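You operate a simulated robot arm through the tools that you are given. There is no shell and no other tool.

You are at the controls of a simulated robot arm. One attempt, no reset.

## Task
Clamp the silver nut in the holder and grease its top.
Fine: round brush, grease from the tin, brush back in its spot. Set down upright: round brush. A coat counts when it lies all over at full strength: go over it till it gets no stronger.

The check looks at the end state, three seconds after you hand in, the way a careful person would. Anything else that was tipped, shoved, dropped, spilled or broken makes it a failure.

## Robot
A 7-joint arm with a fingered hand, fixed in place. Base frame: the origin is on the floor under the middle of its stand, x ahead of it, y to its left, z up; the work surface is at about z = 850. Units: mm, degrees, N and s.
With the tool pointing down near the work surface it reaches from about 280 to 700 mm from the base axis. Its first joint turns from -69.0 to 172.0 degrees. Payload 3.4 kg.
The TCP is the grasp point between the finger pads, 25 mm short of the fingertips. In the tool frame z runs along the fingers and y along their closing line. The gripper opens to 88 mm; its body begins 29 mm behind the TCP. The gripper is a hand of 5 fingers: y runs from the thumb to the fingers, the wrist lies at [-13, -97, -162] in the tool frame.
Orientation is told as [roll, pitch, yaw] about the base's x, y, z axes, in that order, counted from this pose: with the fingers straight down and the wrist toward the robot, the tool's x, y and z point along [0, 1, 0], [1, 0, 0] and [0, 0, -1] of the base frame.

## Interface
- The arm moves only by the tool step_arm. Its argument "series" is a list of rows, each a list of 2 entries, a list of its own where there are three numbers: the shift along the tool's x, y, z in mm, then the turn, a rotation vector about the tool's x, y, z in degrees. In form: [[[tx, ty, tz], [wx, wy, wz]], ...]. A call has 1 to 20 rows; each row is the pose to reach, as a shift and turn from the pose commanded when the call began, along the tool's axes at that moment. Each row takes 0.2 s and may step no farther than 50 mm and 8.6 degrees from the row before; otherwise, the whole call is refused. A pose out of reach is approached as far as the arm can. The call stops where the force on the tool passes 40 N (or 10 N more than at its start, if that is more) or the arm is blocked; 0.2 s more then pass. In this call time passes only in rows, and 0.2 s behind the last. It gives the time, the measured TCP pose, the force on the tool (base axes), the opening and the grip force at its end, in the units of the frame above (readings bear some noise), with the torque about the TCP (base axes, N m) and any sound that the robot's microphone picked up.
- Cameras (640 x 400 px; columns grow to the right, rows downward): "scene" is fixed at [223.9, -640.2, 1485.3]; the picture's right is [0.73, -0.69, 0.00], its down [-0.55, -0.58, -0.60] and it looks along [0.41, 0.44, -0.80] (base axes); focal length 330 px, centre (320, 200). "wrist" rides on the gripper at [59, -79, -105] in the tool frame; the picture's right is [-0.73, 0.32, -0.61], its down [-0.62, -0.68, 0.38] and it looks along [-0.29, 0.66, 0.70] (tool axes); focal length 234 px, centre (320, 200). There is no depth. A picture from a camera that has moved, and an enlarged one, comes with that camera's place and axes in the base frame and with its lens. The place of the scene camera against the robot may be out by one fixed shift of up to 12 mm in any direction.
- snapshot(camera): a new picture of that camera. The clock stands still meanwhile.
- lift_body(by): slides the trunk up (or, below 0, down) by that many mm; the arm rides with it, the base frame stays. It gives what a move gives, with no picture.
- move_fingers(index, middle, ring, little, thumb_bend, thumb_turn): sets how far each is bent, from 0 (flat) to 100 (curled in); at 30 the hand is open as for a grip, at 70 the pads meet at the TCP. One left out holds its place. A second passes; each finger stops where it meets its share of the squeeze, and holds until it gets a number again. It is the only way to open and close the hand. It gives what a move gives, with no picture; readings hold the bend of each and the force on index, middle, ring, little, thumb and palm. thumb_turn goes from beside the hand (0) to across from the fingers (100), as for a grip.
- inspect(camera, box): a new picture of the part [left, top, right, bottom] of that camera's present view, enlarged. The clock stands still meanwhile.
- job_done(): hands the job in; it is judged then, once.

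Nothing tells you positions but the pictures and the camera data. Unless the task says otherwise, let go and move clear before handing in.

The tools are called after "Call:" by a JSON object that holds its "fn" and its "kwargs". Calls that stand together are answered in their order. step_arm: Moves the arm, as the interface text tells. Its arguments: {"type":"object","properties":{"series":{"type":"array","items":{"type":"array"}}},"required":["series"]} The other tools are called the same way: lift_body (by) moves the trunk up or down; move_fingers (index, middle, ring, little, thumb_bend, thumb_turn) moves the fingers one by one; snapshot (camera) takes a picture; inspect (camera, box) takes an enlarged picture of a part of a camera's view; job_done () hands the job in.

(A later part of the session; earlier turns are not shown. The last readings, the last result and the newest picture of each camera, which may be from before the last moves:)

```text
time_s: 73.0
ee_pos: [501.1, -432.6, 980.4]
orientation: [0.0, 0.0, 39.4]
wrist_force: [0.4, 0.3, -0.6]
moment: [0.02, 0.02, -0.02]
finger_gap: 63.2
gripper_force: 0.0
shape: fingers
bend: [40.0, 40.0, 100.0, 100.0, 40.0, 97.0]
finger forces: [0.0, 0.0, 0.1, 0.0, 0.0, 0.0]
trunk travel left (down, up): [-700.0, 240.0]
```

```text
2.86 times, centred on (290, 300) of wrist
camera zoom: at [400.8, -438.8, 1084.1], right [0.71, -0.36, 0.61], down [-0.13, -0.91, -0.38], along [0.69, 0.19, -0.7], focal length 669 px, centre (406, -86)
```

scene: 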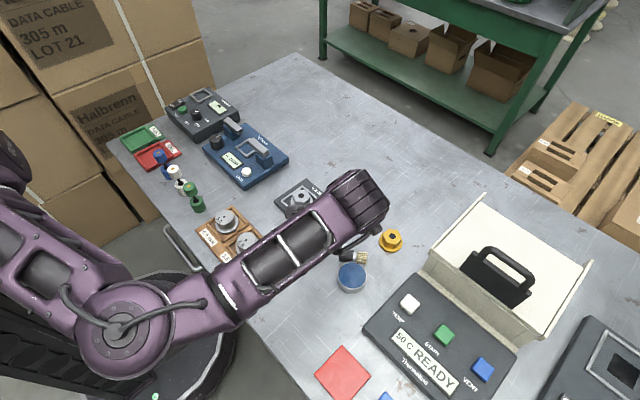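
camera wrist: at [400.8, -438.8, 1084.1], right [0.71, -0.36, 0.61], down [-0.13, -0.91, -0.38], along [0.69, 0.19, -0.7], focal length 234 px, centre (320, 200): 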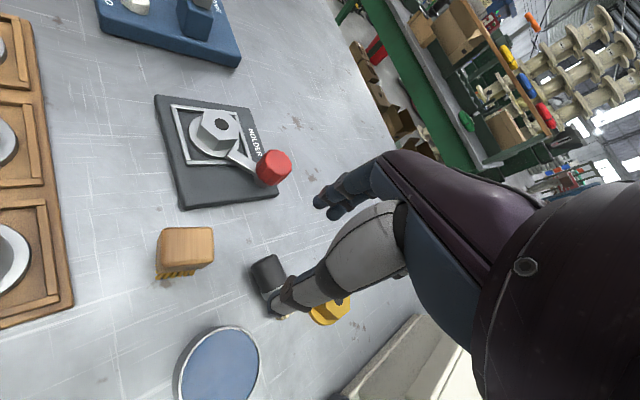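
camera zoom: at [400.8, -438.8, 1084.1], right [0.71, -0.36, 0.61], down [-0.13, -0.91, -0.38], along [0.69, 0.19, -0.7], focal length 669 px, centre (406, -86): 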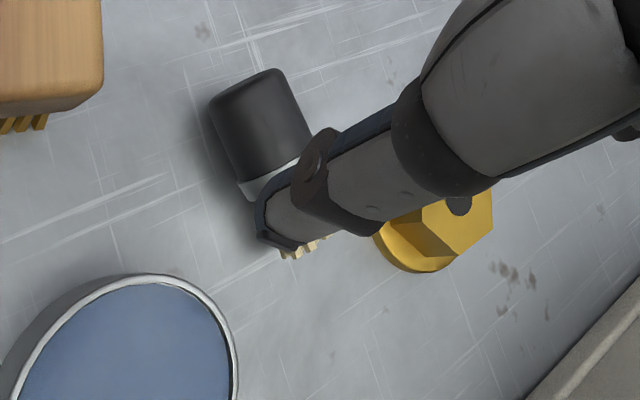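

The brush turned as it slid: it now points along -y, cap end near (514, -427), bristle end near (516, -486), with free space on both sides. I'll turn to yaw 2° and line up with the middle of its handle.

Call:
{"fn": "step_arm", "kwargs": {"series": [[[-3, 1.5, 0], [0, 0, 7.5]], [[-6, 3, 0], [0, 0, 15]], [[-10, 4.5, 0], [0, 0, 22.5]], [[-13, 6, 0], [0, 0, 30]], [[-15.9, 7.1, 0], [0, 0, 37.4]]]}}

Call:
{"fn": "snapshot", "kwargs": {"camera": "wrist"}}

Call:
{"fn": "inspect", "kwargs": {"camera": "wrist", "box": [200, 220, 360, 380]}}

Call:
{"fn": "inspect", "kwargs": {"camera": "scene", "box": [300, 180, 420, 290]}}

```text
time_s: 74.2
ee_pos: [516.8, -440.4, 979.3]
orientation: [0.1, 0.0, 2.0]
wrist_force: [0.4, 0.2, -0.4]
moment: [-0.03, 0.02, -0.02]
finger_gap: 62.8
gripper_force: 0.0
shape: fingers
bend: [40.0, 40.0, 100.0, 100.0, 40.0, 97.0]
finger forces: [0.1, 0.0, 0.1, 0.0, 0.0, 0.0]
trunk travel left (down, up): [-700.0, 240.0]
```

```text
taken
camera wrist: at [434.1, -385.8, 1083.7], right [0.35, -0.72, 0.61], down [-0.66, -0.65, -0.38], along [0.67, -0.27, -0.7], focal length 234 px, centre (320, 200)
```

wrist: 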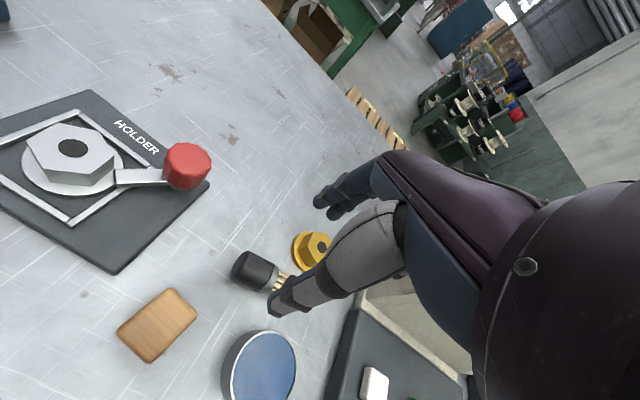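

```text
2.50 times, centred on (280, 300) of wrist
camera zoom: at [434.1, -385.8, 1083.7], right [0.35, -0.72, 0.61], down [-0.66, -0.65, -0.38], along [0.67, -0.27, -0.7], focal length 585 px, centre (420, -50)
```

zoom: 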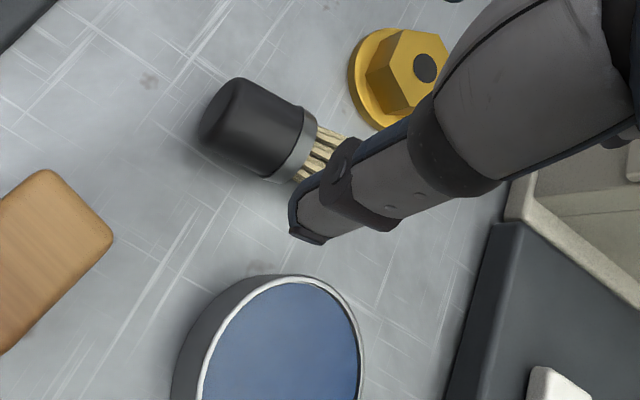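

```text
3.64 times, centred on (360, 235) of scene
camera zoom: at [223.9, -640.2, 1485.3], right [0.73, -0.69, 0.0], down [-0.55, -0.58, -0.6], along [0.41, 0.44, -0.8], focal length 1200 px, centre (174, 73)
```

zoom: 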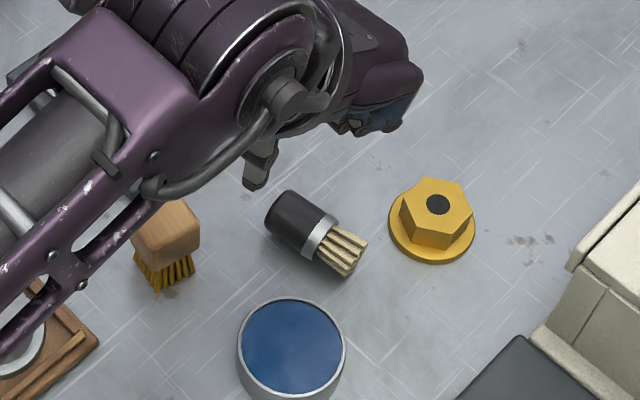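

Refined pose: cap end about (515, -425), direction about -81°. I'll align to yaw 9°, curl the middle finger away and descend for an index-thumb pinch around 14 mm from the cap end.

Call:
{"fn": "move_fingers", "kwargs": {"index": 42, "middle": 100, "thumb_bend": 44}}

Call:
{"fn": "step_arm", "kwargs": {"series": [[[2.3, 2.3, 25], [0, 0, -3.5]], [[2.3, 2.3, 50], [0, 0, -7]], [[2.3, 2.3, 70], [0, 0, -7]], [[2.3, 2.3, 85], [0, 0, -7]], [[2.3, 2.3, 93], [0, 0, -7]], [[2.3, 2.3, 97.5], [0, 0, -7]]]}}

Call:
{"fn": "inspect", "kwargs": {"camera": "wrist", "box": [200, 160, 400, 340]}}

Call:
{"fn": "inspect", "kwargs": {"camera": "scene", "box": [320, 190, 400, 260]}}

```text
time_s: 75.2
ee_pos: [515.5, -442.0, 979.3]
orientation: [-0.1, 0.0, 1.9]
wrist_force: [0.9, -0.4, 0.0]
moment: [0.02, -0.03, 0.0]
finger_gap: 57.4
gripper_force: 0.0
shape: fingers
bend: [42.0, 100.0, 100.0, 100.0, 44.0, 97.0]
finger forces: [0.1, 0.0, 0.0, 0.1, 0.0, 0.0]
trunk travel left (down, up): [-700.0, 240.0]
```

```text
time_s: 76.6
ee_pos: [518.5, -437.7, 881.3]
orientation: [0.0, 0.0, 8.9]
wrist_force: [-0.2, -0.6, -0.3]
moment: [0.01, -0.01, 0.0]
finger_gap: 57.5
gripper_force: 0.1
shape: fingers
bend: [42.0, 100.0, 100.0, 100.0, 44.0, 97.0]
finger forces: [0.0, 0.0, 0.0, 0.1, 0.0, 0.0]
trunk travel left (down, up): [-700.0, 240.0]
```

```text
2.22 times, centred on (300, 250) of wrist
camera zoom: at [430.4, -392.7, 986.0], right [0.43, -0.67, 0.61], down [-0.58, -0.72, -0.38], along [0.69, -0.18, -0.7], focal length 520 px, centre (364, 89)
```

zoom: 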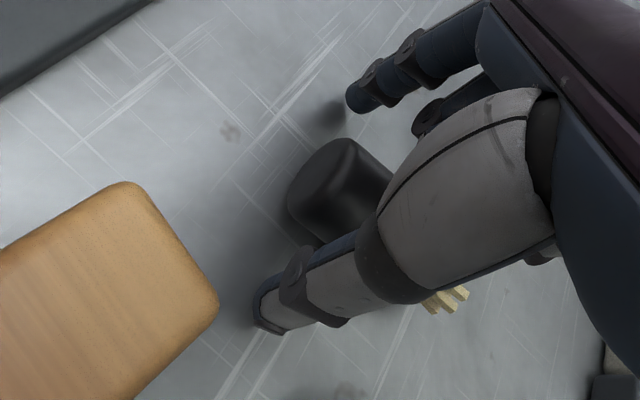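

```text
5.71 times, centred on (360, 225) of scene
camera zoom: at [223.9, -640.2, 1485.3], right [0.73, -0.69, 0.0], down [-0.55, -0.58, -0.6], along [0.41, 0.44, -0.8], focal length 1885 px, centre (91, 57)
```

zoom: 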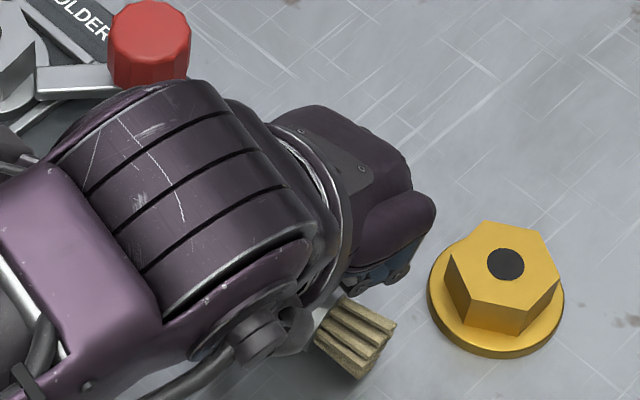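

Aligned: the pinch line crosses mid-handle. I'll close index and thumb in stages.

Call:
{"fn": "move_fingers", "kwargs": {"index": 57, "thumb_bend": 57}}

Call:
{"fn": "move_fingers", "kwargs": {"index": 61, "thumb_bend": 61}}

Call:
{"fn": "move_fingers", "kwargs": {"index": 63, "thumb_bend": 63}}

Call:
{"fn": "inspect", "kwargs": {"camera": "wrist", "box": [200, 160, 400, 340]}}

```text
time_s: 77.6
ee_pos: [518.0, -436.8, 882.5]
orientation: [0.0, 0.0, 9.0]
wrist_force: [-0.2, 0.1, 0.8]
moment: [-0.02, 0.02, -0.03]
finger_gap: 28.9
gripper_force: 0.0
shape: fingers
bend: [56.0, 100.0, 100.0, 100.0, 56.0, 99.0]
finger forces: [0.1, 0.0, 0.1, 0.0, 0.0, 0.0]
trunk travel left (down, up): [-700.0, 240.0]
```

```text
time_s: 78.6
ee_pos: [518.7, -437.7, 881.7]
orientation: [-0.1, -0.1, 9.0]
wrist_force: [-0.4, 0.2, -0.1]
moment: [0.0, 0.01, 0.02]
finger_gap: 22.2
gripper_force: 0.9
shape: fingers
bend: [59.0, 100.0, 100.0, 100.0, 59.0, 99.0]
finger forces: [1.0, 0.0, 0.0, 0.1, 1.0, 0.0]
trunk travel left (down, up): [-700.0, 240.0]
```

```text
time_s: 79.6
ee_pos: [519.3, -437.0, 881.1]
orientation: [-0.1, 0.0, 9.1]
wrist_force: [-0.1, -1.3, -0.4]
moment: [0.04, -0.03, 0.03]
finger_gap: 20.8
gripper_force: 1.7
shape: fingers
bend: [60.0, 100.0, 100.0, 100.0, 60.0, 99.0]
finger forces: [1.8, 0.1, 0.0, 0.0, 1.9, 0.0]
trunk travel left (down, up): [-700.0, 240.0]
```

```text
2.22 times, centred on (300, 250) of wrist
camera zoom: at [430.4, -392.7, 986.1], right [0.43, -0.67, 0.61], down [-0.58, -0.72, -0.38], along [0.69, -0.18, -0.7], focal length 520 px, centre (364, 89)
```

zoom: 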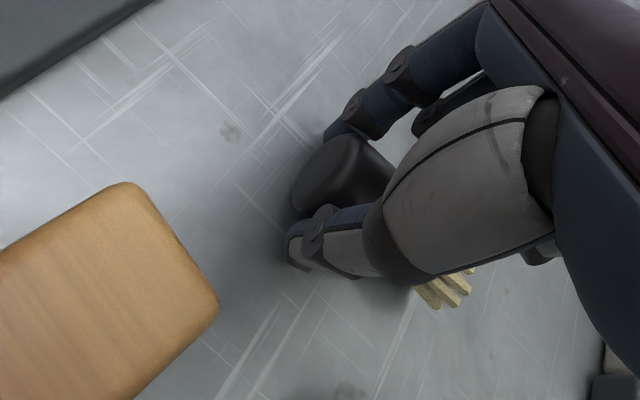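

A balanced 1.8 N pinch. I'll add a little and begin raising the cap end along the arc.

Call:
{"fn": "move_fingers", "kwargs": {"index": 65, "thumb_bend": 65}}

Call:
{"fn": "step_arm", "kwargs": {"series": [[[-0.8, 0, -2.5], [0, 0, 0]], [[-1.6, 0, -5], [0, 0, 0]], [[-2.8, 0, -7.5], [0, 0, 0]], [[-4.2, 0, -10], [0, 0, 0]]]}}

Call:
{"fn": "inspect", "kwargs": {"camera": "wrist", "box": [200, 160, 400, 340]}}

Call:
{"fn": "inspect", "kwargs": {"camera": "scene", "box": [320, 190, 400, 260]}}

```text
time_s: 80.6
ee_pos: [519.6, -437.7, 881.8]
orientation: [0.0, -0.1, 9.0]
wrist_force: [0.1, 0.3, -0.2]
moment: [0.03, -0.02, 0.03]
finger_gap: 20.0
gripper_force: 2.6
shape: fingers
bend: [60.0, 100.0, 100.0, 100.0, 61.0, 100.0]
finger forces: [2.9, 0.0, 0.1, 0.0, 3.0, 0.1]
trunk travel left (down, up): [-700.0, 240.0]
```

```text
time_s: 81.6
ee_pos: [518.2, -442.0, 891.6]
orientation: [0.1, 0.1, 9.0]
wrist_force: [0.0, 0.1, -0.3]
moment: [0.03, 0.0, 0.0]
finger_gap: 19.8
gripper_force: 3.0
shape: fingers
bend: [60.0, 100.0, 100.0, 100.0, 61.0, 100.0]
finger forces: [2.9, 0.0, 0.0, 0.0, 2.8, 0.0]
trunk travel left (down, up): [-700.0, 240.0]
```

```text
2.22 times, centred on (300, 250) of wrist
camera zoom: at [430.4, -397.3, 996.7], right [0.43, -0.67, 0.61], down [-0.58, -0.72, -0.38], along [0.69, -0.18, -0.7], focal length 520 px, centre (364, 89)
```

zoom: 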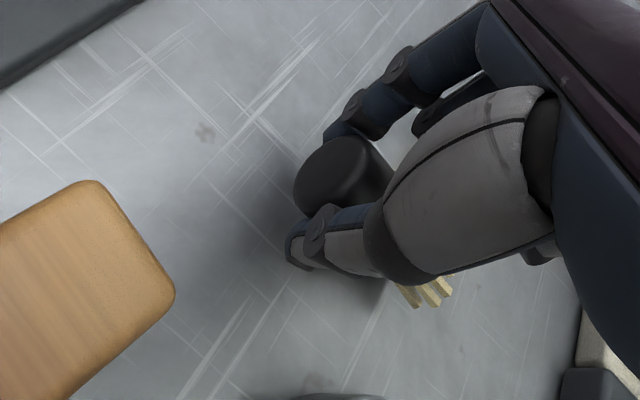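

```text
5.71 times, centred on (360, 225) of scene
camera zoom: at [223.9, -640.2, 1485.3], right [0.73, -0.69, 0.0], down [-0.55, -0.58, -0.6], along [0.41, 0.44, -0.8], focal length 1885 px, centre (91, 57)
```

zoom: 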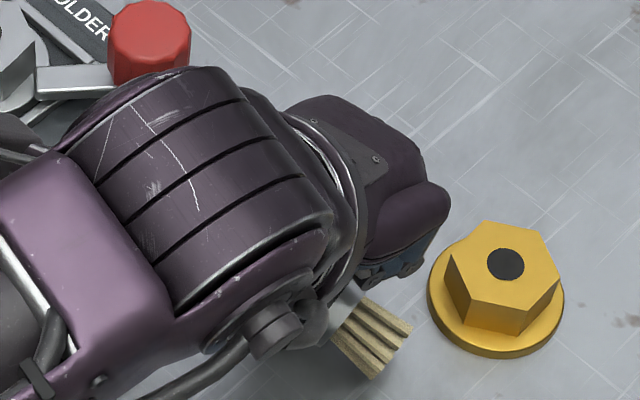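

The brush is tilting up with the pinch holding. I'll continue along the arc.

Call:
{"fn": "step_arm", "kwargs": {"series": [[[-1.6, 0, -2.3], [0, 0, 0]], [[-3.3, 0, -4.6], [0, 0, 0]], [[-5.3, 0, -6.9], [0, 0, 0]], [[-7.3, 0, -9.1], [0, 0, 0]], [[-9.5, 0, -11.1], [0, 0, 0]], [[-11.8, 0, -13.1], [0, 0, 0]], [[-14.3, 0, -14.8], [0, 0, 0]], [[-16.8, 0, -16.4], [0, 0, 0]]]}}

Call:
{"fn": "inspect", "kwargs": {"camera": "wrist", "box": [200, 160, 400, 340]}}

Call:
{"fn": "inspect", "kwargs": {"camera": "scene", "box": [320, 190, 400, 260]}}

```text
time_s: 83.4
ee_pos: [522.1, -458.3, 908.3]
orientation: [0.0, 0.1, 8.9]
wrist_force: [-0.6, 0.4, -0.9]
moment: [0.0, -0.04, 0.03]
finger_gap: 20.1
gripper_force: 2.9
shape: fingers
bend: [60.0, 100.0, 100.0, 100.0, 61.0, 100.0]
finger forces: [2.9, 0.0, 0.0, 0.1, 2.8, 0.1]
trunk travel left (down, up): [-700.0, 240.0]
```

```text
2.22 times, centred on (300, 250) of wrist
camera zoom: at [433.5, -414.3, 1012.8], right [0.43, -0.67, 0.61], down [-0.58, -0.72, -0.38], along [0.69, -0.18, -0.7], focal length 520 px, centre (364, 89)
```

zoom: 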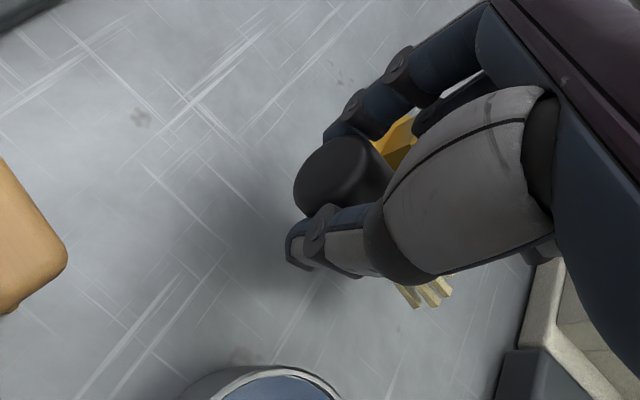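

```text
5.71 times, centred on (360, 225) of scene
camera zoom: at [223.9, -640.2, 1485.3], right [0.73, -0.69, 0.0], down [-0.55, -0.58, -0.6], along [0.41, 0.44, -0.8], focal length 1885 px, centre (91, 57)
```

zoom: 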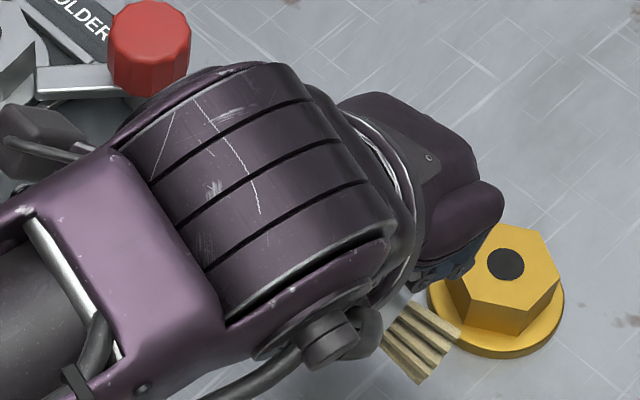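

The brush is held but keeps its shallow tilt in the pinch. I'll raise it, carry it toward its home spot while turning the hand to yaw -80°, and then tilt the hand itself to bring the brush upright.

Call:
{"fn": "step_arm", "kwargs": {"series": [[[0, 0, -15], [0, 0, 0]], [[0, 0, -32], [0, 0, 0]], [[0, 0, -52], [0, 0, 0]]]}}

Call:
{"fn": "step_arm", "kwargs": {"series": [[[5, 2, 0], [0, 0, 7.4]], [[10, 5, 0], [0, 0, 14.8]], [[14, 7, 0], [0, 0, 22.2]], [[19, 9, 0], [0, 0, 29.6]], [[23, 12, 0], [0, 0, 37]], [[28, 14, 0], [0, 0, 44.4]], [[33, 16, 0], [0, 0, 51.8]], [[37, 19, 0], [0, 0, 59.2]], [[42, 21, 0], [0, 0, 66.6]], [[46, 23, 0], [0, 0, 74]], [[51, 26, 0], [0, 0, 81.4]], [[55.7, 27.7, 0], [0, 0, 88.9]]]}}

Call:
{"fn": "snapshot", "kwargs": {"camera": "scene"}}

Call:
{"fn": "snapshot", "kwargs": {"camera": "wrist"}}

```text
time_s: 84.2
ee_pos: [521.2, -458.2, 960.7]
orientation: [0.0, -0.1, 9.0]
wrist_force: [-0.2, -0.3, 0.0]
moment: [0.01, 0.0, 0.02]
finger_gap: 20.2
gripper_force: 3.0
shape: fingers
bend: [60.0, 100.0, 100.0, 100.0, 61.0, 100.0]
finger forces: [2.8, 0.0, 0.1, 0.0, 2.8, 0.0]
trunk travel left (down, up): [-700.0, 240.0]
```

```text
time_s: 86.8
ee_pos: [541.3, -399.8, 961.7]
orientation: [0.0, 0.1, -80.0]
wrist_force: [0.3, 0.6, -0.5]
moment: [-0.01, -0.05, -0.03]
finger_gap: 19.3
gripper_force: 2.8
shape: fingers
bend: [60.0, 100.0, 100.0, 100.0, 61.0, 100.0]
finger forces: [2.7, 0.1, 0.0, 0.0, 2.8, 0.0]
trunk travel left (down, up): [-700.0, 240.0]
```

```text
taken
```

scene: 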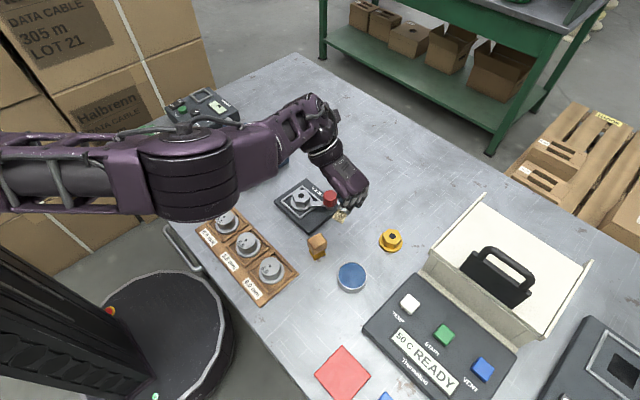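

```text
taken
camera wrist: at [583.8, -312.5, 1065.6], right [-0.66, -0.44, 0.61], down [-0.73, 0.56, -0.38], along [-0.17, -0.7, -0.7], focal length 234 px, centre (320, 200)
```

wrist: 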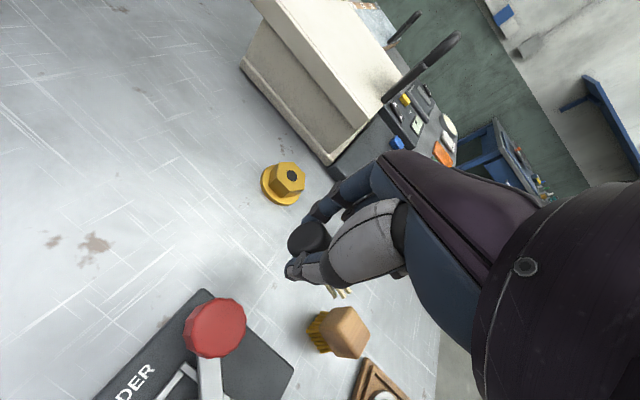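

The brush is still held. I'll zoom in to see its tilt in the hand.

Call:
{"fn": "inspect", "kwargs": {"camera": "scene", "box": [310, 160, 400, 250]}}

Call:
{"fn": "inspect", "kwargs": {"camera": "wrist", "box": [250, 180, 400, 330]}}

```text
4.44 times, centred on (355, 205) of scene
camera zoom: at [223.9, -640.2, 1485.3], right [0.73, -0.69, 0.0], down [-0.55, -0.58, -0.6], along [0.41, 0.44, -0.8], focal length 1466 px, centre (164, 178)
```

zoom: 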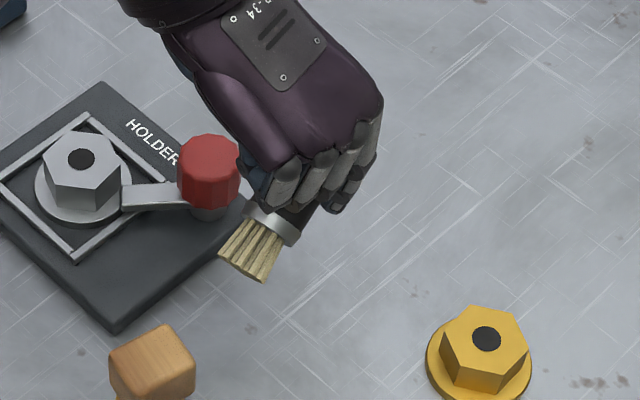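

```text
2.67 times, centred on (325, 255) of wrist
camera zoom: at [583.8, -312.5, 1065.6], right [-0.66, -0.44, 0.61], down [-0.73, 0.56, -0.38], along [-0.17, -0.7, -0.7], focal length 624 px, centre (307, 53)
```

zoom: 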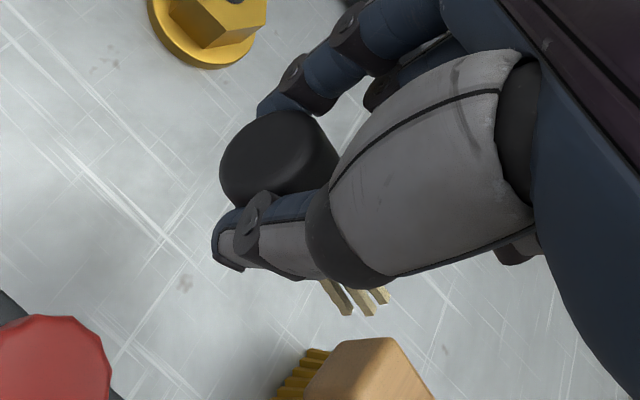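

The brush makes about 23° below horizontal in the hand. I'll tilt the hand 48° about its closing line, keeping the pinch point in place, to swing the bristles downward.

Call:
{"fn": "step_arm", "kwargs": {"series": [[[-2.6, 0, 0.2], [0, 8, 0]], [[-5.1, 0, 0.7], [0, 16, 0]], [[-7.5, 0, 1.6], [0, 24, 0]], [[-9.8, 0, 2.8], [0, 32, 0]], [[-11.8, 0, 4.3], [0, 40, 0]], [[-13.7, 0, 6.1], [0, 48, 0]]]}}

Call:
{"fn": "snapshot", "kwargs": {"camera": "scene"}}

Call:
{"fn": "inspect", "kwargs": {"camera": "scene", "box": [300, 150, 400, 250]}}

Call:
{"fn": "snapshot", "kwargs": {"camera": "wrist"}}

```text
time_s: 88.2
ee_pos: [527.1, -402.5, 954.6]
orientation: [48.3, 0.0, -79.9]
wrist_force: [0.3, -0.3, 0.5]
moment: [-0.01, 0.02, 0.01]
finger_gap: 19.8
gripper_force: 2.6
shape: fingers
bend: [60.0, 100.0, 100.0, 100.0, 61.0, 100.0]
finger forces: [2.7, 0.0, 0.1, 0.0, 2.8, 0.1]
trunk travel left (down, up): [-700.0, 240.0]
```

```text
taken
```

scene: 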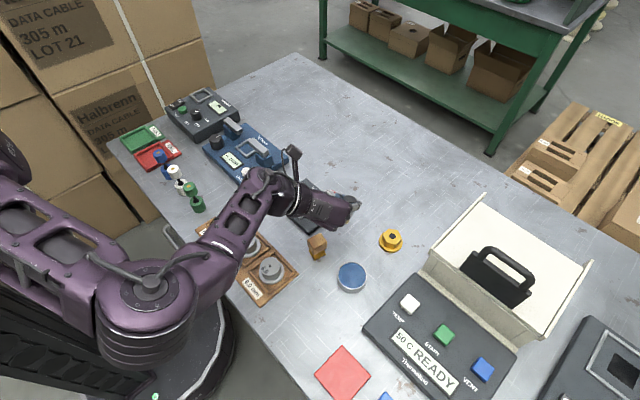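

```text
4.00 times, centred on (350, 200) of scene
camera zoom: at [223.9, -640.2, 1485.3], right [0.73, -0.69, 0.0], down [-0.55, -0.58, -0.6], along [0.41, 0.44, -0.8], focal length 1320 px, centre (200, 200)
```

zoom: 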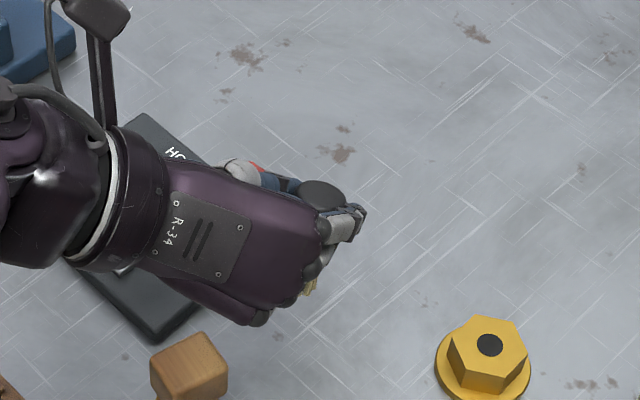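

```text
taken
camera wrist: at [473.7, -332.4, 1068.0], right [-0.87, -0.48, -0.14], down [-0.25, 0.65, -0.72], along [0.44, -0.59, -0.68], focal length 234 px, centre (320, 200)
```

wrist: 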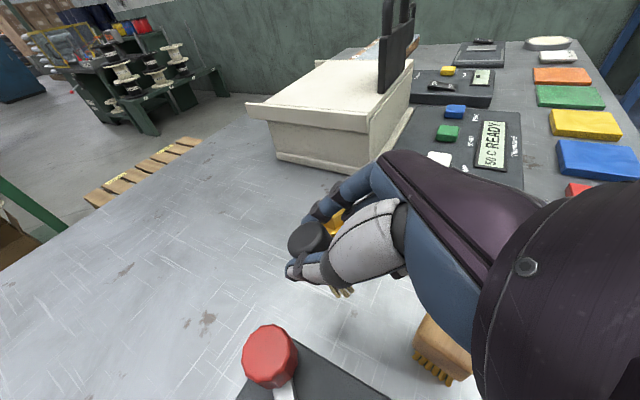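

The tilt works: the brush is now about 20° from upright. Setting it down here would bring the hand over the wooden brush, so I'll shift to a freer spot near (568, -405), turn to yaw -95° and add the last 17° of tilt.

Call:
{"fn": "step_arm", "kwargs": {"series": [[[6, 2, 6.6], [-3.7, 0, 3.3]], [[12, 4, 13.1], [-7.4, 0, 6.7]], [[17.8, 6.2, 19.7], [-11.1, 0, 10]]]}}

Call:
{"fn": "step_arm", "kwargs": {"series": [[[-1.3, 0, 0.1], [0, 4, 0]], [[-2.6, 0, 0.2], [0, 8, 0]], [[-3.9, 0, 0.4], [0, 12, 0]], [[-5.4, 0, 0.8], [0, 17, 0]]]}}

Call:
{"fn": "snapshot", "kwargs": {"camera": "scene"}}

Call:
{"fn": "inspect", "kwargs": {"camera": "scene", "box": [310, 150, 410, 250]}}

Call:
{"fn": "inspect", "kwargs": {"camera": "wrist", "box": [250, 180, 400, 330]}}

```text
time_s: 89.0
ee_pos: [554.4, -403.3, 954.5]
orientation: [48.0, 0.1, -94.9]
wrist_force: [0.0, 0.4, 0.3]
moment: [0.0, 0.02, 0.03]
finger_gap: 19.4
gripper_force: 2.6
shape: fingers
bend: [60.0, 100.0, 100.0, 100.0, 61.0, 100.0]
finger forces: [2.8, 0.0, 0.0, 0.1, 2.8, 0.1]
trunk travel left (down, up): [-700.0, 240.0]
```

```text
time_s: 90.0
ee_pos: [551.2, -402.5, 949.5]
orientation: [65.1, 0.0, -94.9]
wrist_force: [0.4, 0.1, -0.2]
moment: [-0.01, 0.01, -0.02]
finger_gap: 19.3
gripper_force: 2.7
shape: fingers
bend: [60.0, 100.0, 100.0, 100.0, 61.0, 100.0]
finger forces: [2.8, 0.1, 0.0, 0.0, 2.8, 0.0]
trunk travel left (down, up): [-700.0, 240.0]
```

```text
taken
```

scene: 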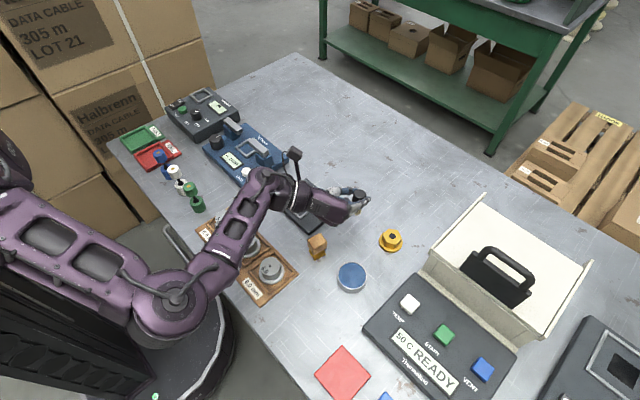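

```text
4.00 times, centred on (360, 200) of scene
camera zoom: at [223.9, -640.2, 1485.3], right [0.73, -0.69, 0.0], down [-0.55, -0.58, -0.6], along [0.41, 0.44, -0.8], focal length 1320 px, centre (160, 200)
```

zoom: 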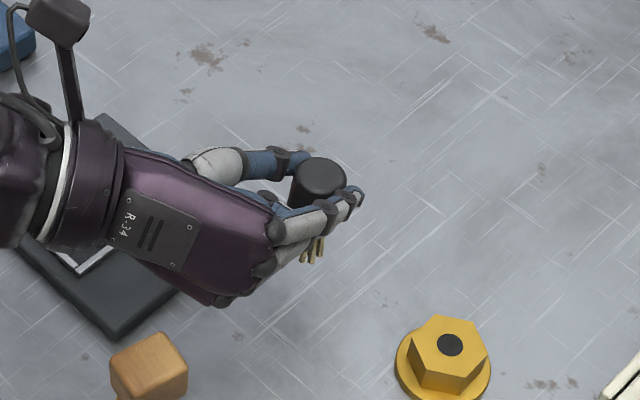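

```text
2.67 times, centred on (325, 255) of wrist
camera zoom: at [486.3, -319.4, 1046.6], right [-0.88, -0.25, -0.4], down [0.14, 0.67, -0.73], along [0.45, -0.7, -0.56], focal length 624 px, centre (307, 53)
```

zoom: 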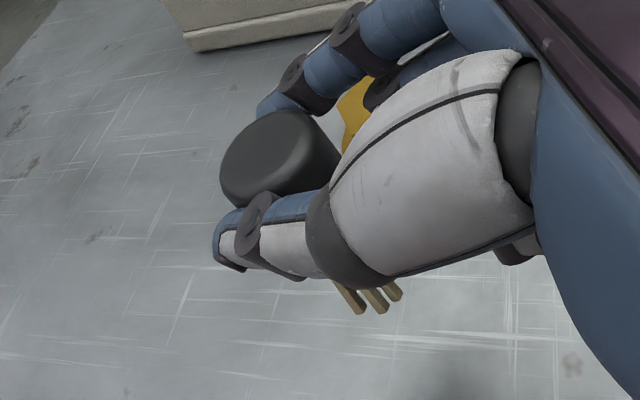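

The brush is now close to upright. I'll shift 10 mm away from the knob and lower it toward the bench.

Call:
{"fn": "step_arm", "kwargs": {"series": [[[0.4, 10, 0.8], [0, 0, 0]], [[-8.7, 10, 5], [0, 0, 0]], [[-17.7, 10, 9.3], [0, 0, 0]], [[-26.8, 10, 13.5], [0, 0, 0]], [[-32.2, 10, 16], [0, 0, 0]], [[-35.9, 10, 17.7], [0, 0, 0]]]}}

Call:
{"fn": "inspect", "kwargs": {"camera": "scene", "box": [310, 170, 410, 270]}}

Call:
{"fn": "inspect", "kwargs": {"camera": "wrist", "box": [250, 180, 400, 330]}}

```text
time_s: 91.4
ee_pos: [550.9, -412.5, 908.2]
orientation: [65.1, -0.1, -94.9]
wrist_force: [-0.2, 0.4, -0.4]
moment: [-0.03, 0.02, 0.02]
finger_gap: 19.5
gripper_force: 3.0
shape: fingers
bend: [60.0, 100.0, 100.0, 100.0, 61.0, 100.0]
finger forces: [2.7, 0.0, 0.1, 0.1, 2.8, 0.1]
trunk travel left (down, up): [-700.0, 240.0]
```

```text
4.00 times, centred on (360, 220) of scene
camera zoom: at [223.9, -640.2, 1485.3], right [0.73, -0.69, 0.0], down [-0.55, -0.58, -0.6], along [0.41, 0.44, -0.8], focal length 1320 px, centre (160, 120)
```

zoom: 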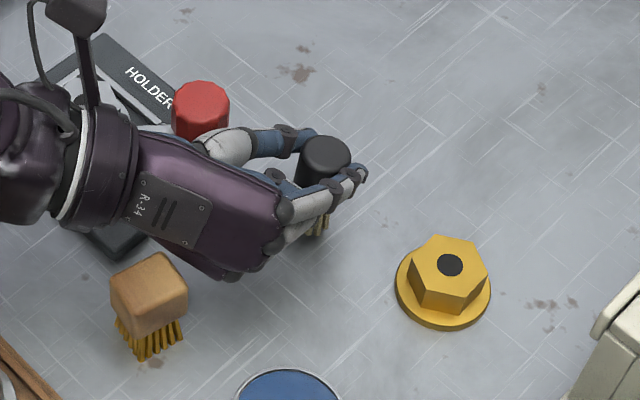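

```text
2.67 times, centred on (325, 255) of wrist
camera zoom: at [485.9, -329.2, 1005.9], right [-0.88, -0.25, -0.4], down [0.14, 0.67, -0.73], along [0.45, -0.7, -0.56], focal length 624 px, centre (307, 53)
```

zoom: 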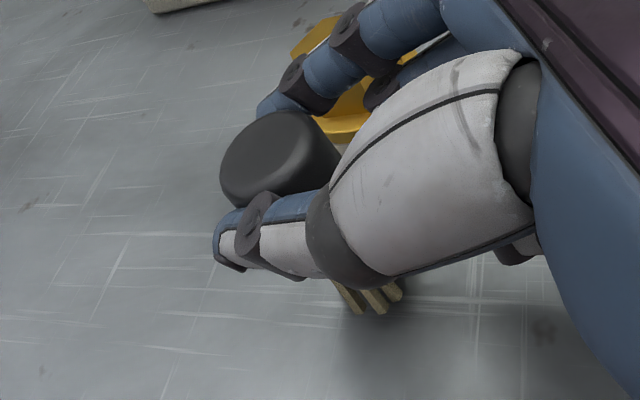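

There's still clearance all around. I'll lower the last few millimetres in small steps until the bristles touch.

Call:
{"fn": "step_arm", "kwargs": {"series": [[[-0.9, 0, 0.4], [0, 0, 0]], [[-1.8, 0, 0.8], [0, 0, 0]], [[-2.7, 0, 1.3], [0, 0, 0]]]}}

Call:
{"fn": "step_arm", "kwargs": {"series": [[[-0.9, 0, 0.4], [0, 0, 0]], [[-1.8, 0, 0.8], [0, 0, 0]]]}}

Call:
{"fn": "inspect", "kwargs": {"camera": "scene", "box": [330, 190, 380, 240]}}

```text
time_s: 92.2
ee_pos: [550.2, -412.7, 906.6]
orientation: [65.0, 0.0, -94.8]
wrist_force: [0.4, 0.6, -0.5]
moment: [0.01, 0.02, -0.02]
finger_gap: 19.7
gripper_force: 2.7
shape: fingers
bend: [60.0, 100.0, 100.0, 100.0, 61.0, 100.0]
finger forces: [2.7, 0.0, 0.0, 0.1, 2.7, 0.1]
trunk travel left (down, up): [-700.0, 240.0]
```

```text
time_s: 92.8
ee_pos: [550.9, -413.1, 905.3]
orientation: [65.0, 0.0, -94.8]
wrist_force: [0.0, -0.8, 0.4]
moment: [-0.07, -0.02, -0.03]
finger_gap: 19.4
gripper_force: 2.3
shape: fingers
bend: [60.0, 100.0, 100.0, 100.0, 61.0, 100.0]
finger forces: [2.7, 0.0, 0.0, 0.1, 2.7, 0.0]
trunk travel left (down, up): [-700.0, 240.0]
```

```text
8.00 times, centred on (355, 215) of scene
camera zoom: at [223.9, -640.2, 1485.3], right [0.73, -0.69, 0.0], down [-0.55, -0.58, -0.6], along [0.41, 0.44, -0.8], focal length 2639 px, centre (40, 80)
```

zoom: 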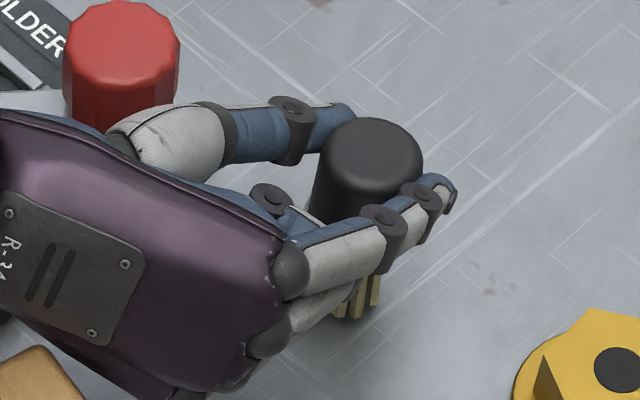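

Almost down. A few more fine steps.

Call:
{"fn": "step_arm", "kwargs": {"series": [[[-0.9, 0, 0.4], [0, 0, 0]], [[-1.8, 0, 0.8], [0, 0, 0]]]}}

Call:
{"fn": "step_arm", "kwargs": {"series": [[[-0.9, 0, 0.4], [0, 0, 0]], [[-1.4, 0, 0.6], [0, 0, 0]]]}}

Call:
{"fn": "step_arm", "kwargs": {"series": [[[-0.5, 0, 0.2], [0, 0, 0]], [[-0.9, 0, 0.4], [0, 0, 0]]]}}

Call:
{"fn": "inspect", "kwargs": {"camera": "scene", "box": [330, 190, 380, 240]}}

Call:
{"fn": "inspect", "kwargs": {"camera": "wrist", "box": [250, 180, 400, 330]}}

```text
time_s: 93.4
ee_pos: [550.4, -412.4, 903.4]
orientation: [65.0, 0.0, -94.9]
wrist_force: [-0.5, 0.3, 3.5]
moment: [0.0, -0.06, 0.02]
finger_gap: 18.9
gripper_force: 2.6
shape: fingers
bend: [60.0, 100.0, 100.0, 100.0, 61.0, 99.0]
finger forces: [3.0, 0.1, 0.0, 0.1, 2.6, 0.3]
trunk travel left (down, up): [-700.0, 240.0]
```

```text
time_s: 94.0
ee_pos: [550.5, -412.8, 901.8]
orientation: [65.2, 0.0, -94.8]
wrist_force: [-0.5, 0.0, 2.7]
moment: [0.02, -0.04, -0.01]
finger_gap: 18.4
gripper_force: 2.2
shape: fingers
bend: [60.0, 100.0, 100.0, 100.0, 62.0, 99.0]
finger forces: [2.7, 0.0, 0.1, 0.1, 2.6, 0.1]
trunk travel left (down, up): [-700.0, 240.0]
```

```text
time_s: 94.6
ee_pos: [551.1, -412.8, 899.9]
orientation: [65.0, 0.0, -94.9]
wrist_force: [-0.7, 0.5, 3.1]
moment: [0.01, -0.05, 0.0]
finger_gap: 18.0
gripper_force: 2.4
shape: fingers
bend: [61.0, 100.0, 100.0, 100.0, 62.0, 99.0]
finger forces: [2.6, 0.0, 0.0, 0.1, 2.5, 0.0]
trunk travel left (down, up): [-700.0, 240.0]
```

```text
8.00 times, centred on (355, 215) of scene
camera zoom: at [223.9, -640.2, 1485.3], right [0.73, -0.69, 0.0], down [-0.55, -0.58, -0.6], along [0.41, 0.44, -0.8], focal length 2639 px, centre (40, 80)
```

zoom: 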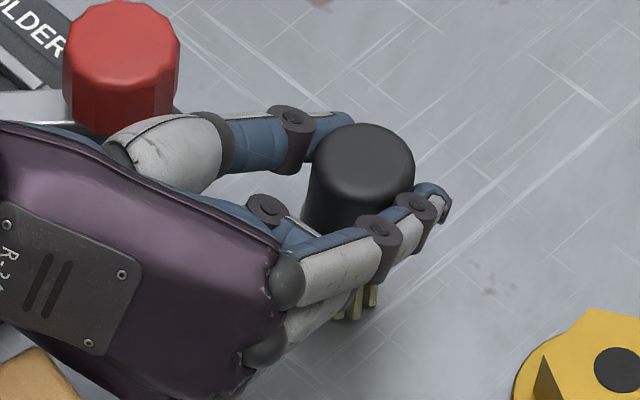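

```text
2.67 times, centred on (325, 255) of wrist
camera zoom: at [485.8, -329.1, 997.3], right [-0.88, -0.25, -0.4], down [0.14, 0.67, -0.73], along [0.45, -0.7, -0.56], focal length 624 px, centre (307, 53)
```

zoom: 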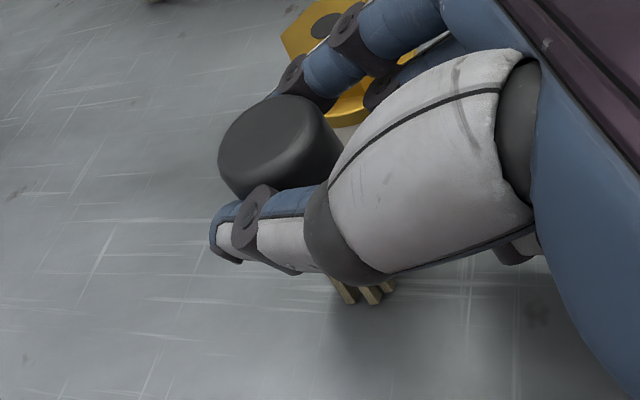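

The bristles are on the bench with about 3 N of press, and the brush looks vertical. I'll loosen gradually and watch it settle.

Call:
{"fn": "move_fingers", "kwargs": {"index": 58, "thumb_bend": 59}}

Call:
{"fn": "inspect", "kwargs": {"camera": "scene", "box": [330, 190, 380, 240]}}

Call:
{"fn": "move_fingers", "kwargs": {"index": 54, "thumb_bend": 55}}

Call:
{"fn": "inspect", "kwargs": {"camera": "scene", "box": [330, 190, 380, 240]}}

Call:
{"fn": "inspect", "kwargs": {"camera": "wrist", "box": [250, 180, 400, 330]}}

```text
time_s: 95.6
ee_pos: [551.5, -413.8, 899.9]
orientation: [64.9, 0.0, -94.8]
wrist_force: [0.2, -0.7, -0.6]
moment: [0.01, 0.03, 0.02]
finger_gap: 23.7
gripper_force: 0.1
shape: fingers
bend: [57.0, 100.0, 100.0, 100.0, 59.0, 99.0]
finger forces: [0.1, 0.0, 0.0, 0.0, 0.0, 0.0]
trunk travel left (down, up): [-700.0, 240.0]
```

```text
8.00 times, centred on (355, 215) of scene
camera zoom: at [223.9, -640.2, 1485.3], right [0.73, -0.69, 0.0], down [-0.55, -0.58, -0.6], along [0.41, 0.44, -0.8], focal length 2639 px, centre (40, 80)
```

zoom: 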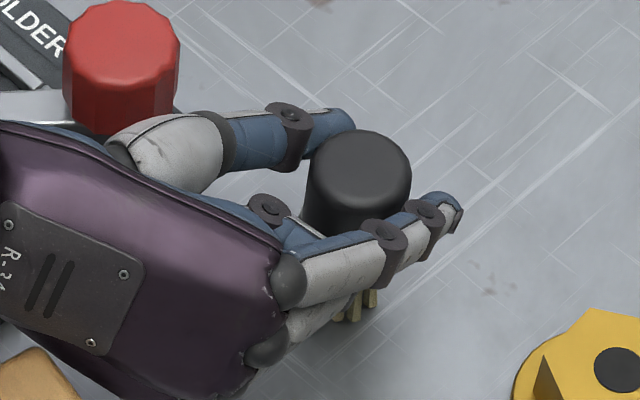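

```text
time_s: 96.6
ee_pos: [551.7, -413.3, 900.4]
orientation: [65.0, 0.0, -94.7]
wrist_force: [0.2, 0.0, -0.2]
moment: [0.02, 0.02, 0.01]
finger_gap: 31.2
gripper_force: 0.0
shape: fingers
bend: [54.0, 100.0, 100.0, 100.0, 55.0, 99.0]
finger forces: [0.1, 0.0, 0.1, 0.1, 0.0, 0.2]
trunk travel left (down, up): [-700.0, 240.0]
```

```text
8.00 times, centred on (355, 215) of scene
camera zoom: at [223.9, -640.2, 1485.3], right [0.73, -0.69, 0.0], down [-0.55, -0.58, -0.6], along [0.41, 0.44, -0.8], focal length 2639 px, centre (40, 80)
```

zoom: 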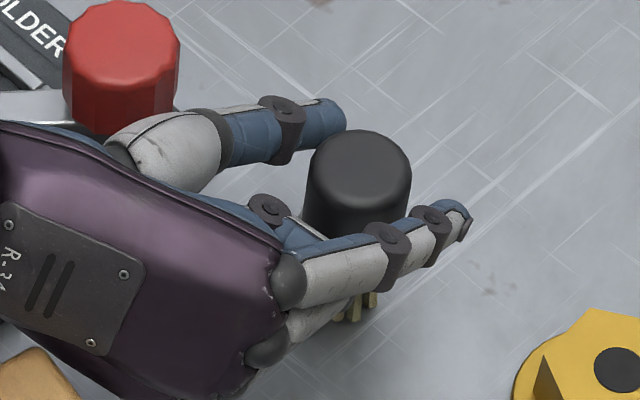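

```text
2.67 times, centred on (325, 255) of wrist
camera zoom: at [486.3, -329.4, 997.2], right [-0.88, -0.25, -0.4], down [0.14, 0.67, -0.73], along [0.45, -0.7, -0.56], focal length 624 px, centre (307, 53)
```

zoom: 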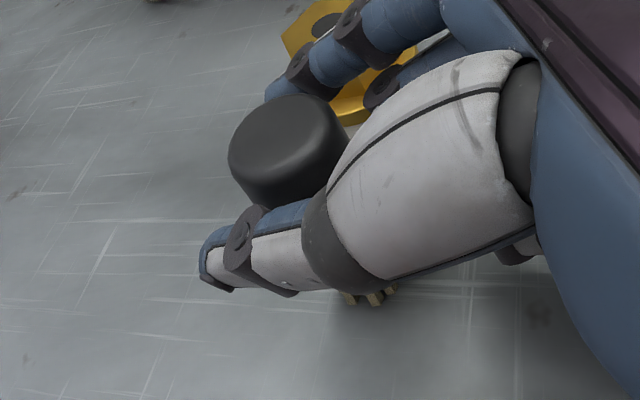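

The brush is standing on its own, upright. I'll open the digits wider and raise straight up, keeping clear of it.

Call:
{"fn": "move_fingers", "kwargs": {"index": 44, "thumb_bend": 44}}

Call:
{"fn": "inspect", "kwargs": {"camera": "scene", "box": [330, 190, 380, 240]}}

Call:
{"fn": "step_arm", "kwargs": {"series": [[[9.1, 0, -4.2], [0, 0, 0]], [[22.7, 0, -10.6], [0, 0, 0]], [[45.3, 0, -21.2], [0, 0, 0]], [[68, 0, -31.7], [0, 0, 0]], [[90.6, 0, -42.3], [0, 0, 0]]]}}

Call:
{"fn": "snapshot", "kwargs": {"camera": "scene"}}

Call:
{"fn": "inspect", "kwargs": {"camera": "scene", "box": [300, 190, 400, 290]}}

```text
time_s: 97.6
ee_pos: [550.7, -414.0, 900.5]
orientation: [65.1, 0.0, -94.8]
wrist_force: [-0.4, 0.6, 0.1]
moment: [0.03, -0.02, 0.02]
finger_gap: 54.4
gripper_force: 0.1
shape: fingers
bend: [44.0, 100.0, 100.0, 100.0, 44.0, 97.0]
finger forces: [0.0, 0.1, 0.1, 0.0, 0.0, 0.1]
trunk travel left (down, up): [-700.0, 240.0]
```

```text
8.00 times, centred on (355, 215) of scene
camera zoom: at [223.9, -640.2, 1485.3], right [0.73, -0.69, 0.0], down [-0.55, -0.58, -0.6], along [0.41, 0.44, -0.8], focal length 2639 px, centre (40, 80)
```

zoom: 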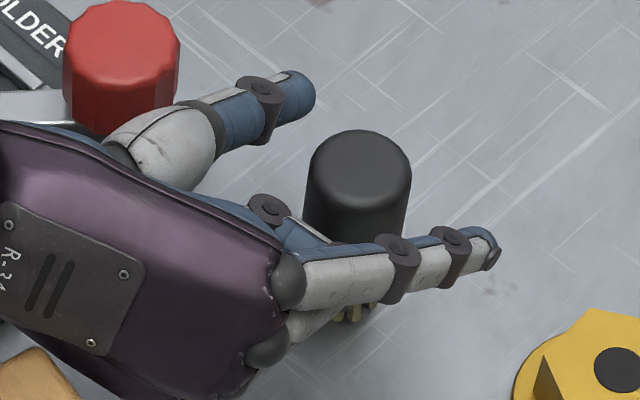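

```text
time_s: 98.8
ee_pos: [551.2, -414.6, 1001.7]
orientation: [65.0, 0.1, -94.7]
wrist_force: [-0.1, 0.3, -0.3]
moment: [0.03, -0.02, -0.02]
finger_gap: 54.5
gripper_force: 0.0
shape: fingers
bend: [44.0, 100.0, 100.0, 100.0, 44.0, 97.0]
finger forces: [0.0, 0.0, 0.1, 0.0, 0.1, 0.0]
trunk travel left (down, up): [-700.0, 240.0]
```

```text
taken
```

scene: 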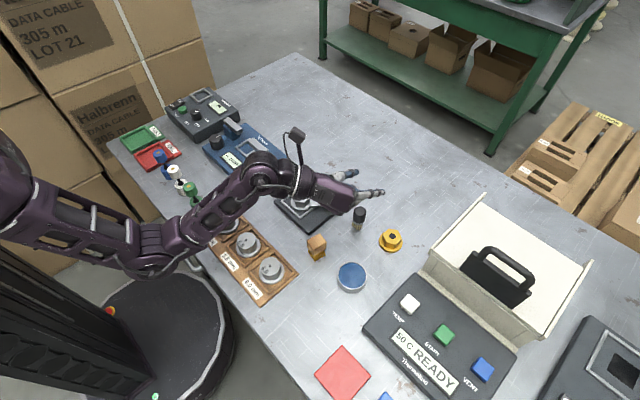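

```text
4.00 times, centred on (350, 240) of scene
camera zoom: at [223.9, -640.2, 1485.3], right [0.73, -0.69, 0.0], down [-0.55, -0.58, -0.6], along [0.41, 0.44, -0.8], focal length 1320 px, centre (200, 40)
```

zoom: 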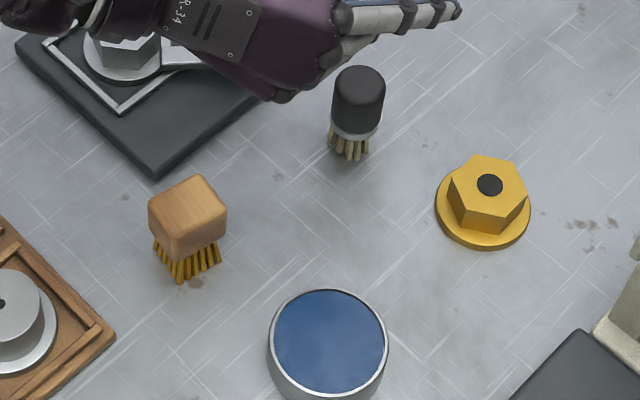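

The round brush is standing upright near its home. I'll bring the hand back to vertical, well above everything.

Call:
{"fn": "step_arm", "kwargs": {"series": [[[2, 0, 0], [0, -8.1, 0]], [[5, 0, 0], [0, -16.2, 0]], [[8, 0, 0], [0, -24.4, 0]], [[11, 0, 0], [0, -32.5, 0]], [[14, 0, 0], [0, -40.6, 0]], [[17, 0, 0], [0, -48.8, 0]], [[19, 0, 0], [0, -56.9, 0]], [[21, 0, 0], [0, -65, 0]]]}}

Call:
{"fn": "snapshot", "kwargs": {"camera": "scene"}}

```text
time_s: 100.6
ee_pos: [561.4, -415.1, 1020.0]
orientation: [-0.2, 0.1, -94.8]
wrist_force: [-0.6, -0.4, -0.7]
moment: [-0.04, -0.01, 0.02]
finger_gap: 54.6
gripper_force: 0.1
shape: fingers
bend: [44.0, 100.0, 100.0, 100.0, 44.0, 97.0]
finger forces: [0.1, 0.0, 0.1, 0.1, 0.0, 0.1]
trunk travel left (down, up): [-700.0, 240.0]
```

```text
taken
```

scene: 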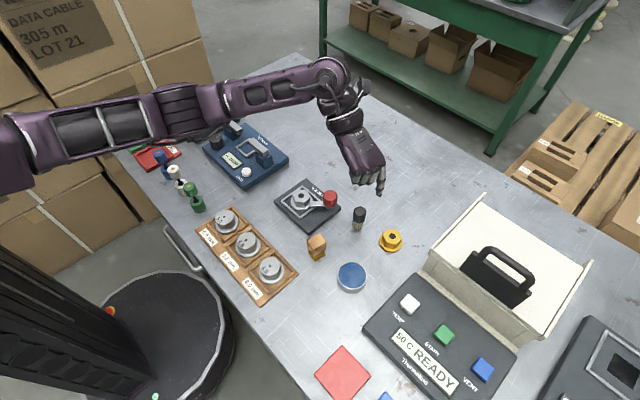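

I'll now put the knocked wooden brush back first. Moving above it at yaw -12°, which matches its present orientation.

Call:
{"fn": "step_arm", "kwargs": {"series": [[[-10, -1, 2], [0, 0, -7.5]], [[-20, -2, 4], [0, 0, -15]], [[-30, -3, 6], [0, 0, -22.6]], [[-41, -3, 8], [0, 0, -30.1]], [[-52, -4, 10], [0, 0, -37.6]], [[-63, -5, 12], [0, 0, -45.2]], [[-74, -6, 14], [0, 0, -52.7]], [[-85, -7, 16], [0, 0, -60.2]], [[-96, -8, 18], [0, 0, -67.7]], [[-106, -8.5, 20], [0, 0, -75.3]], [[-116.7, -8.9, 20], [0, 0, -82.8]]]}}

Call:
{"fn": "move_fingers", "kwargs": {"index": 36, "middle": 36, "ring": 100, "little": 100, "thumb_bend": 36}}

Call:
{"fn": "snapshot", "kwargs": {"camera": "wrist"}}

Call:
{"fn": "inspect", "kwargs": {"camera": "scene", "box": [260, 160, 420, 260]}}

```text
time_s: 103.0
ee_pos: [444.5, -396.6, 997.9]
orientation: [0.1, -0.1, -11.9]
wrist_force: [-0.7, -0.4, -1.2]
moment: [0.01, -0.01, -0.02]
finger_gap: 54.8
gripper_force: 0.1
shape: fingers
bend: [44.0, 100.0, 100.0, 100.0, 44.0, 97.0]
finger forces: [0.1, 0.0, 0.0, 0.0, 0.0, 0.0]
trunk travel left (down, up): [-700.0, 240.0]
```

```text
time_s: 104.0
ee_pos: [445.1, -395.8, 999.2]
orientation: [0.0, 0.1, -12.0]
wrist_force: [0.3, 0.6, 0.3]
moment: [0.01, 0.03, 0.01]
finger_gap: 71.8
gripper_force: 0.0
shape: fingers
bend: [36.0, 36.0, 100.0, 100.0, 36.0, 96.0]
finger forces: [0.0, 0.0, 0.0, 0.0, 0.0, 0.0]
trunk travel left (down, up): [-700.0, 240.0]
```

```text
taken
camera wrist: at [378.2, -322.9, 1103.6], right [0.16, -0.78, 0.61], down [-0.8, -0.47, -0.38], along [0.58, -0.42, -0.7], focal length 234 px, centre (320, 200)
```

wrist: 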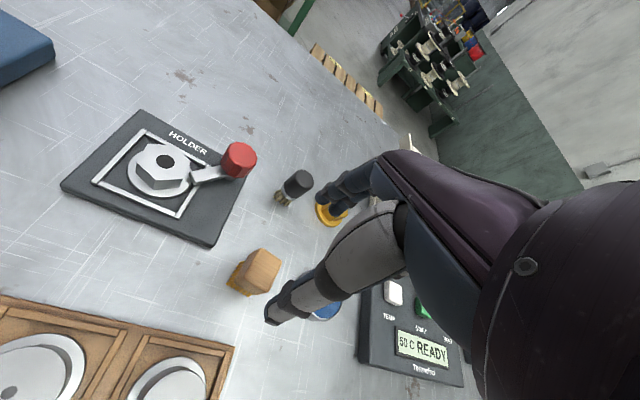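

```text
4.00 times, centred on (340, 210) of scene
camera zoom: at [223.9, -640.2, 1485.3], right [0.73, -0.69, 0.0], down [-0.55, -0.58, -0.6], along [0.41, 0.44, -0.8], focal length 1320 px, centre (240, 160)
```

zoom: 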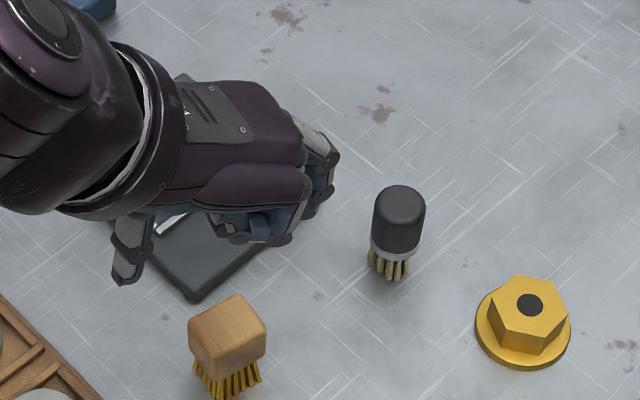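

I can compare directly with the first picture: the wooden brush should be about 6-7 mm further in +x and rotated back 12°. I'll zoom from the wrist for the grip.

Call:
{"fn": "inspect", "kwargs": {"camera": "wrist", "box": [210, 230, 310, 310]}}

```text
5.00 times, centred on (260, 270) of wrist
camera zoom: at [378.2, -322.9, 1103.6], right [0.16, -0.78, 0.61], down [-0.8, -0.47, -0.38], along [0.58, -0.42, -0.7], focal length 1171 px, centre (620, -150)
```

zoom: 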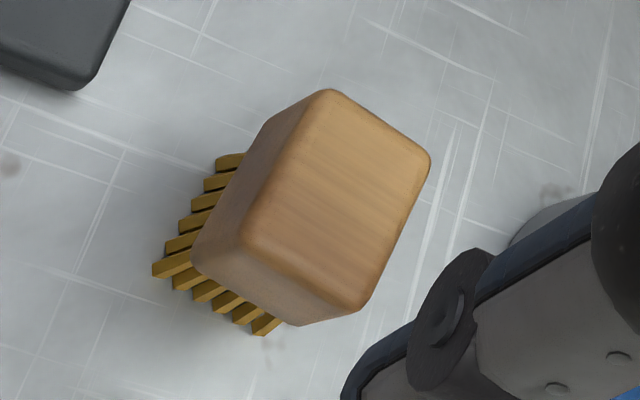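

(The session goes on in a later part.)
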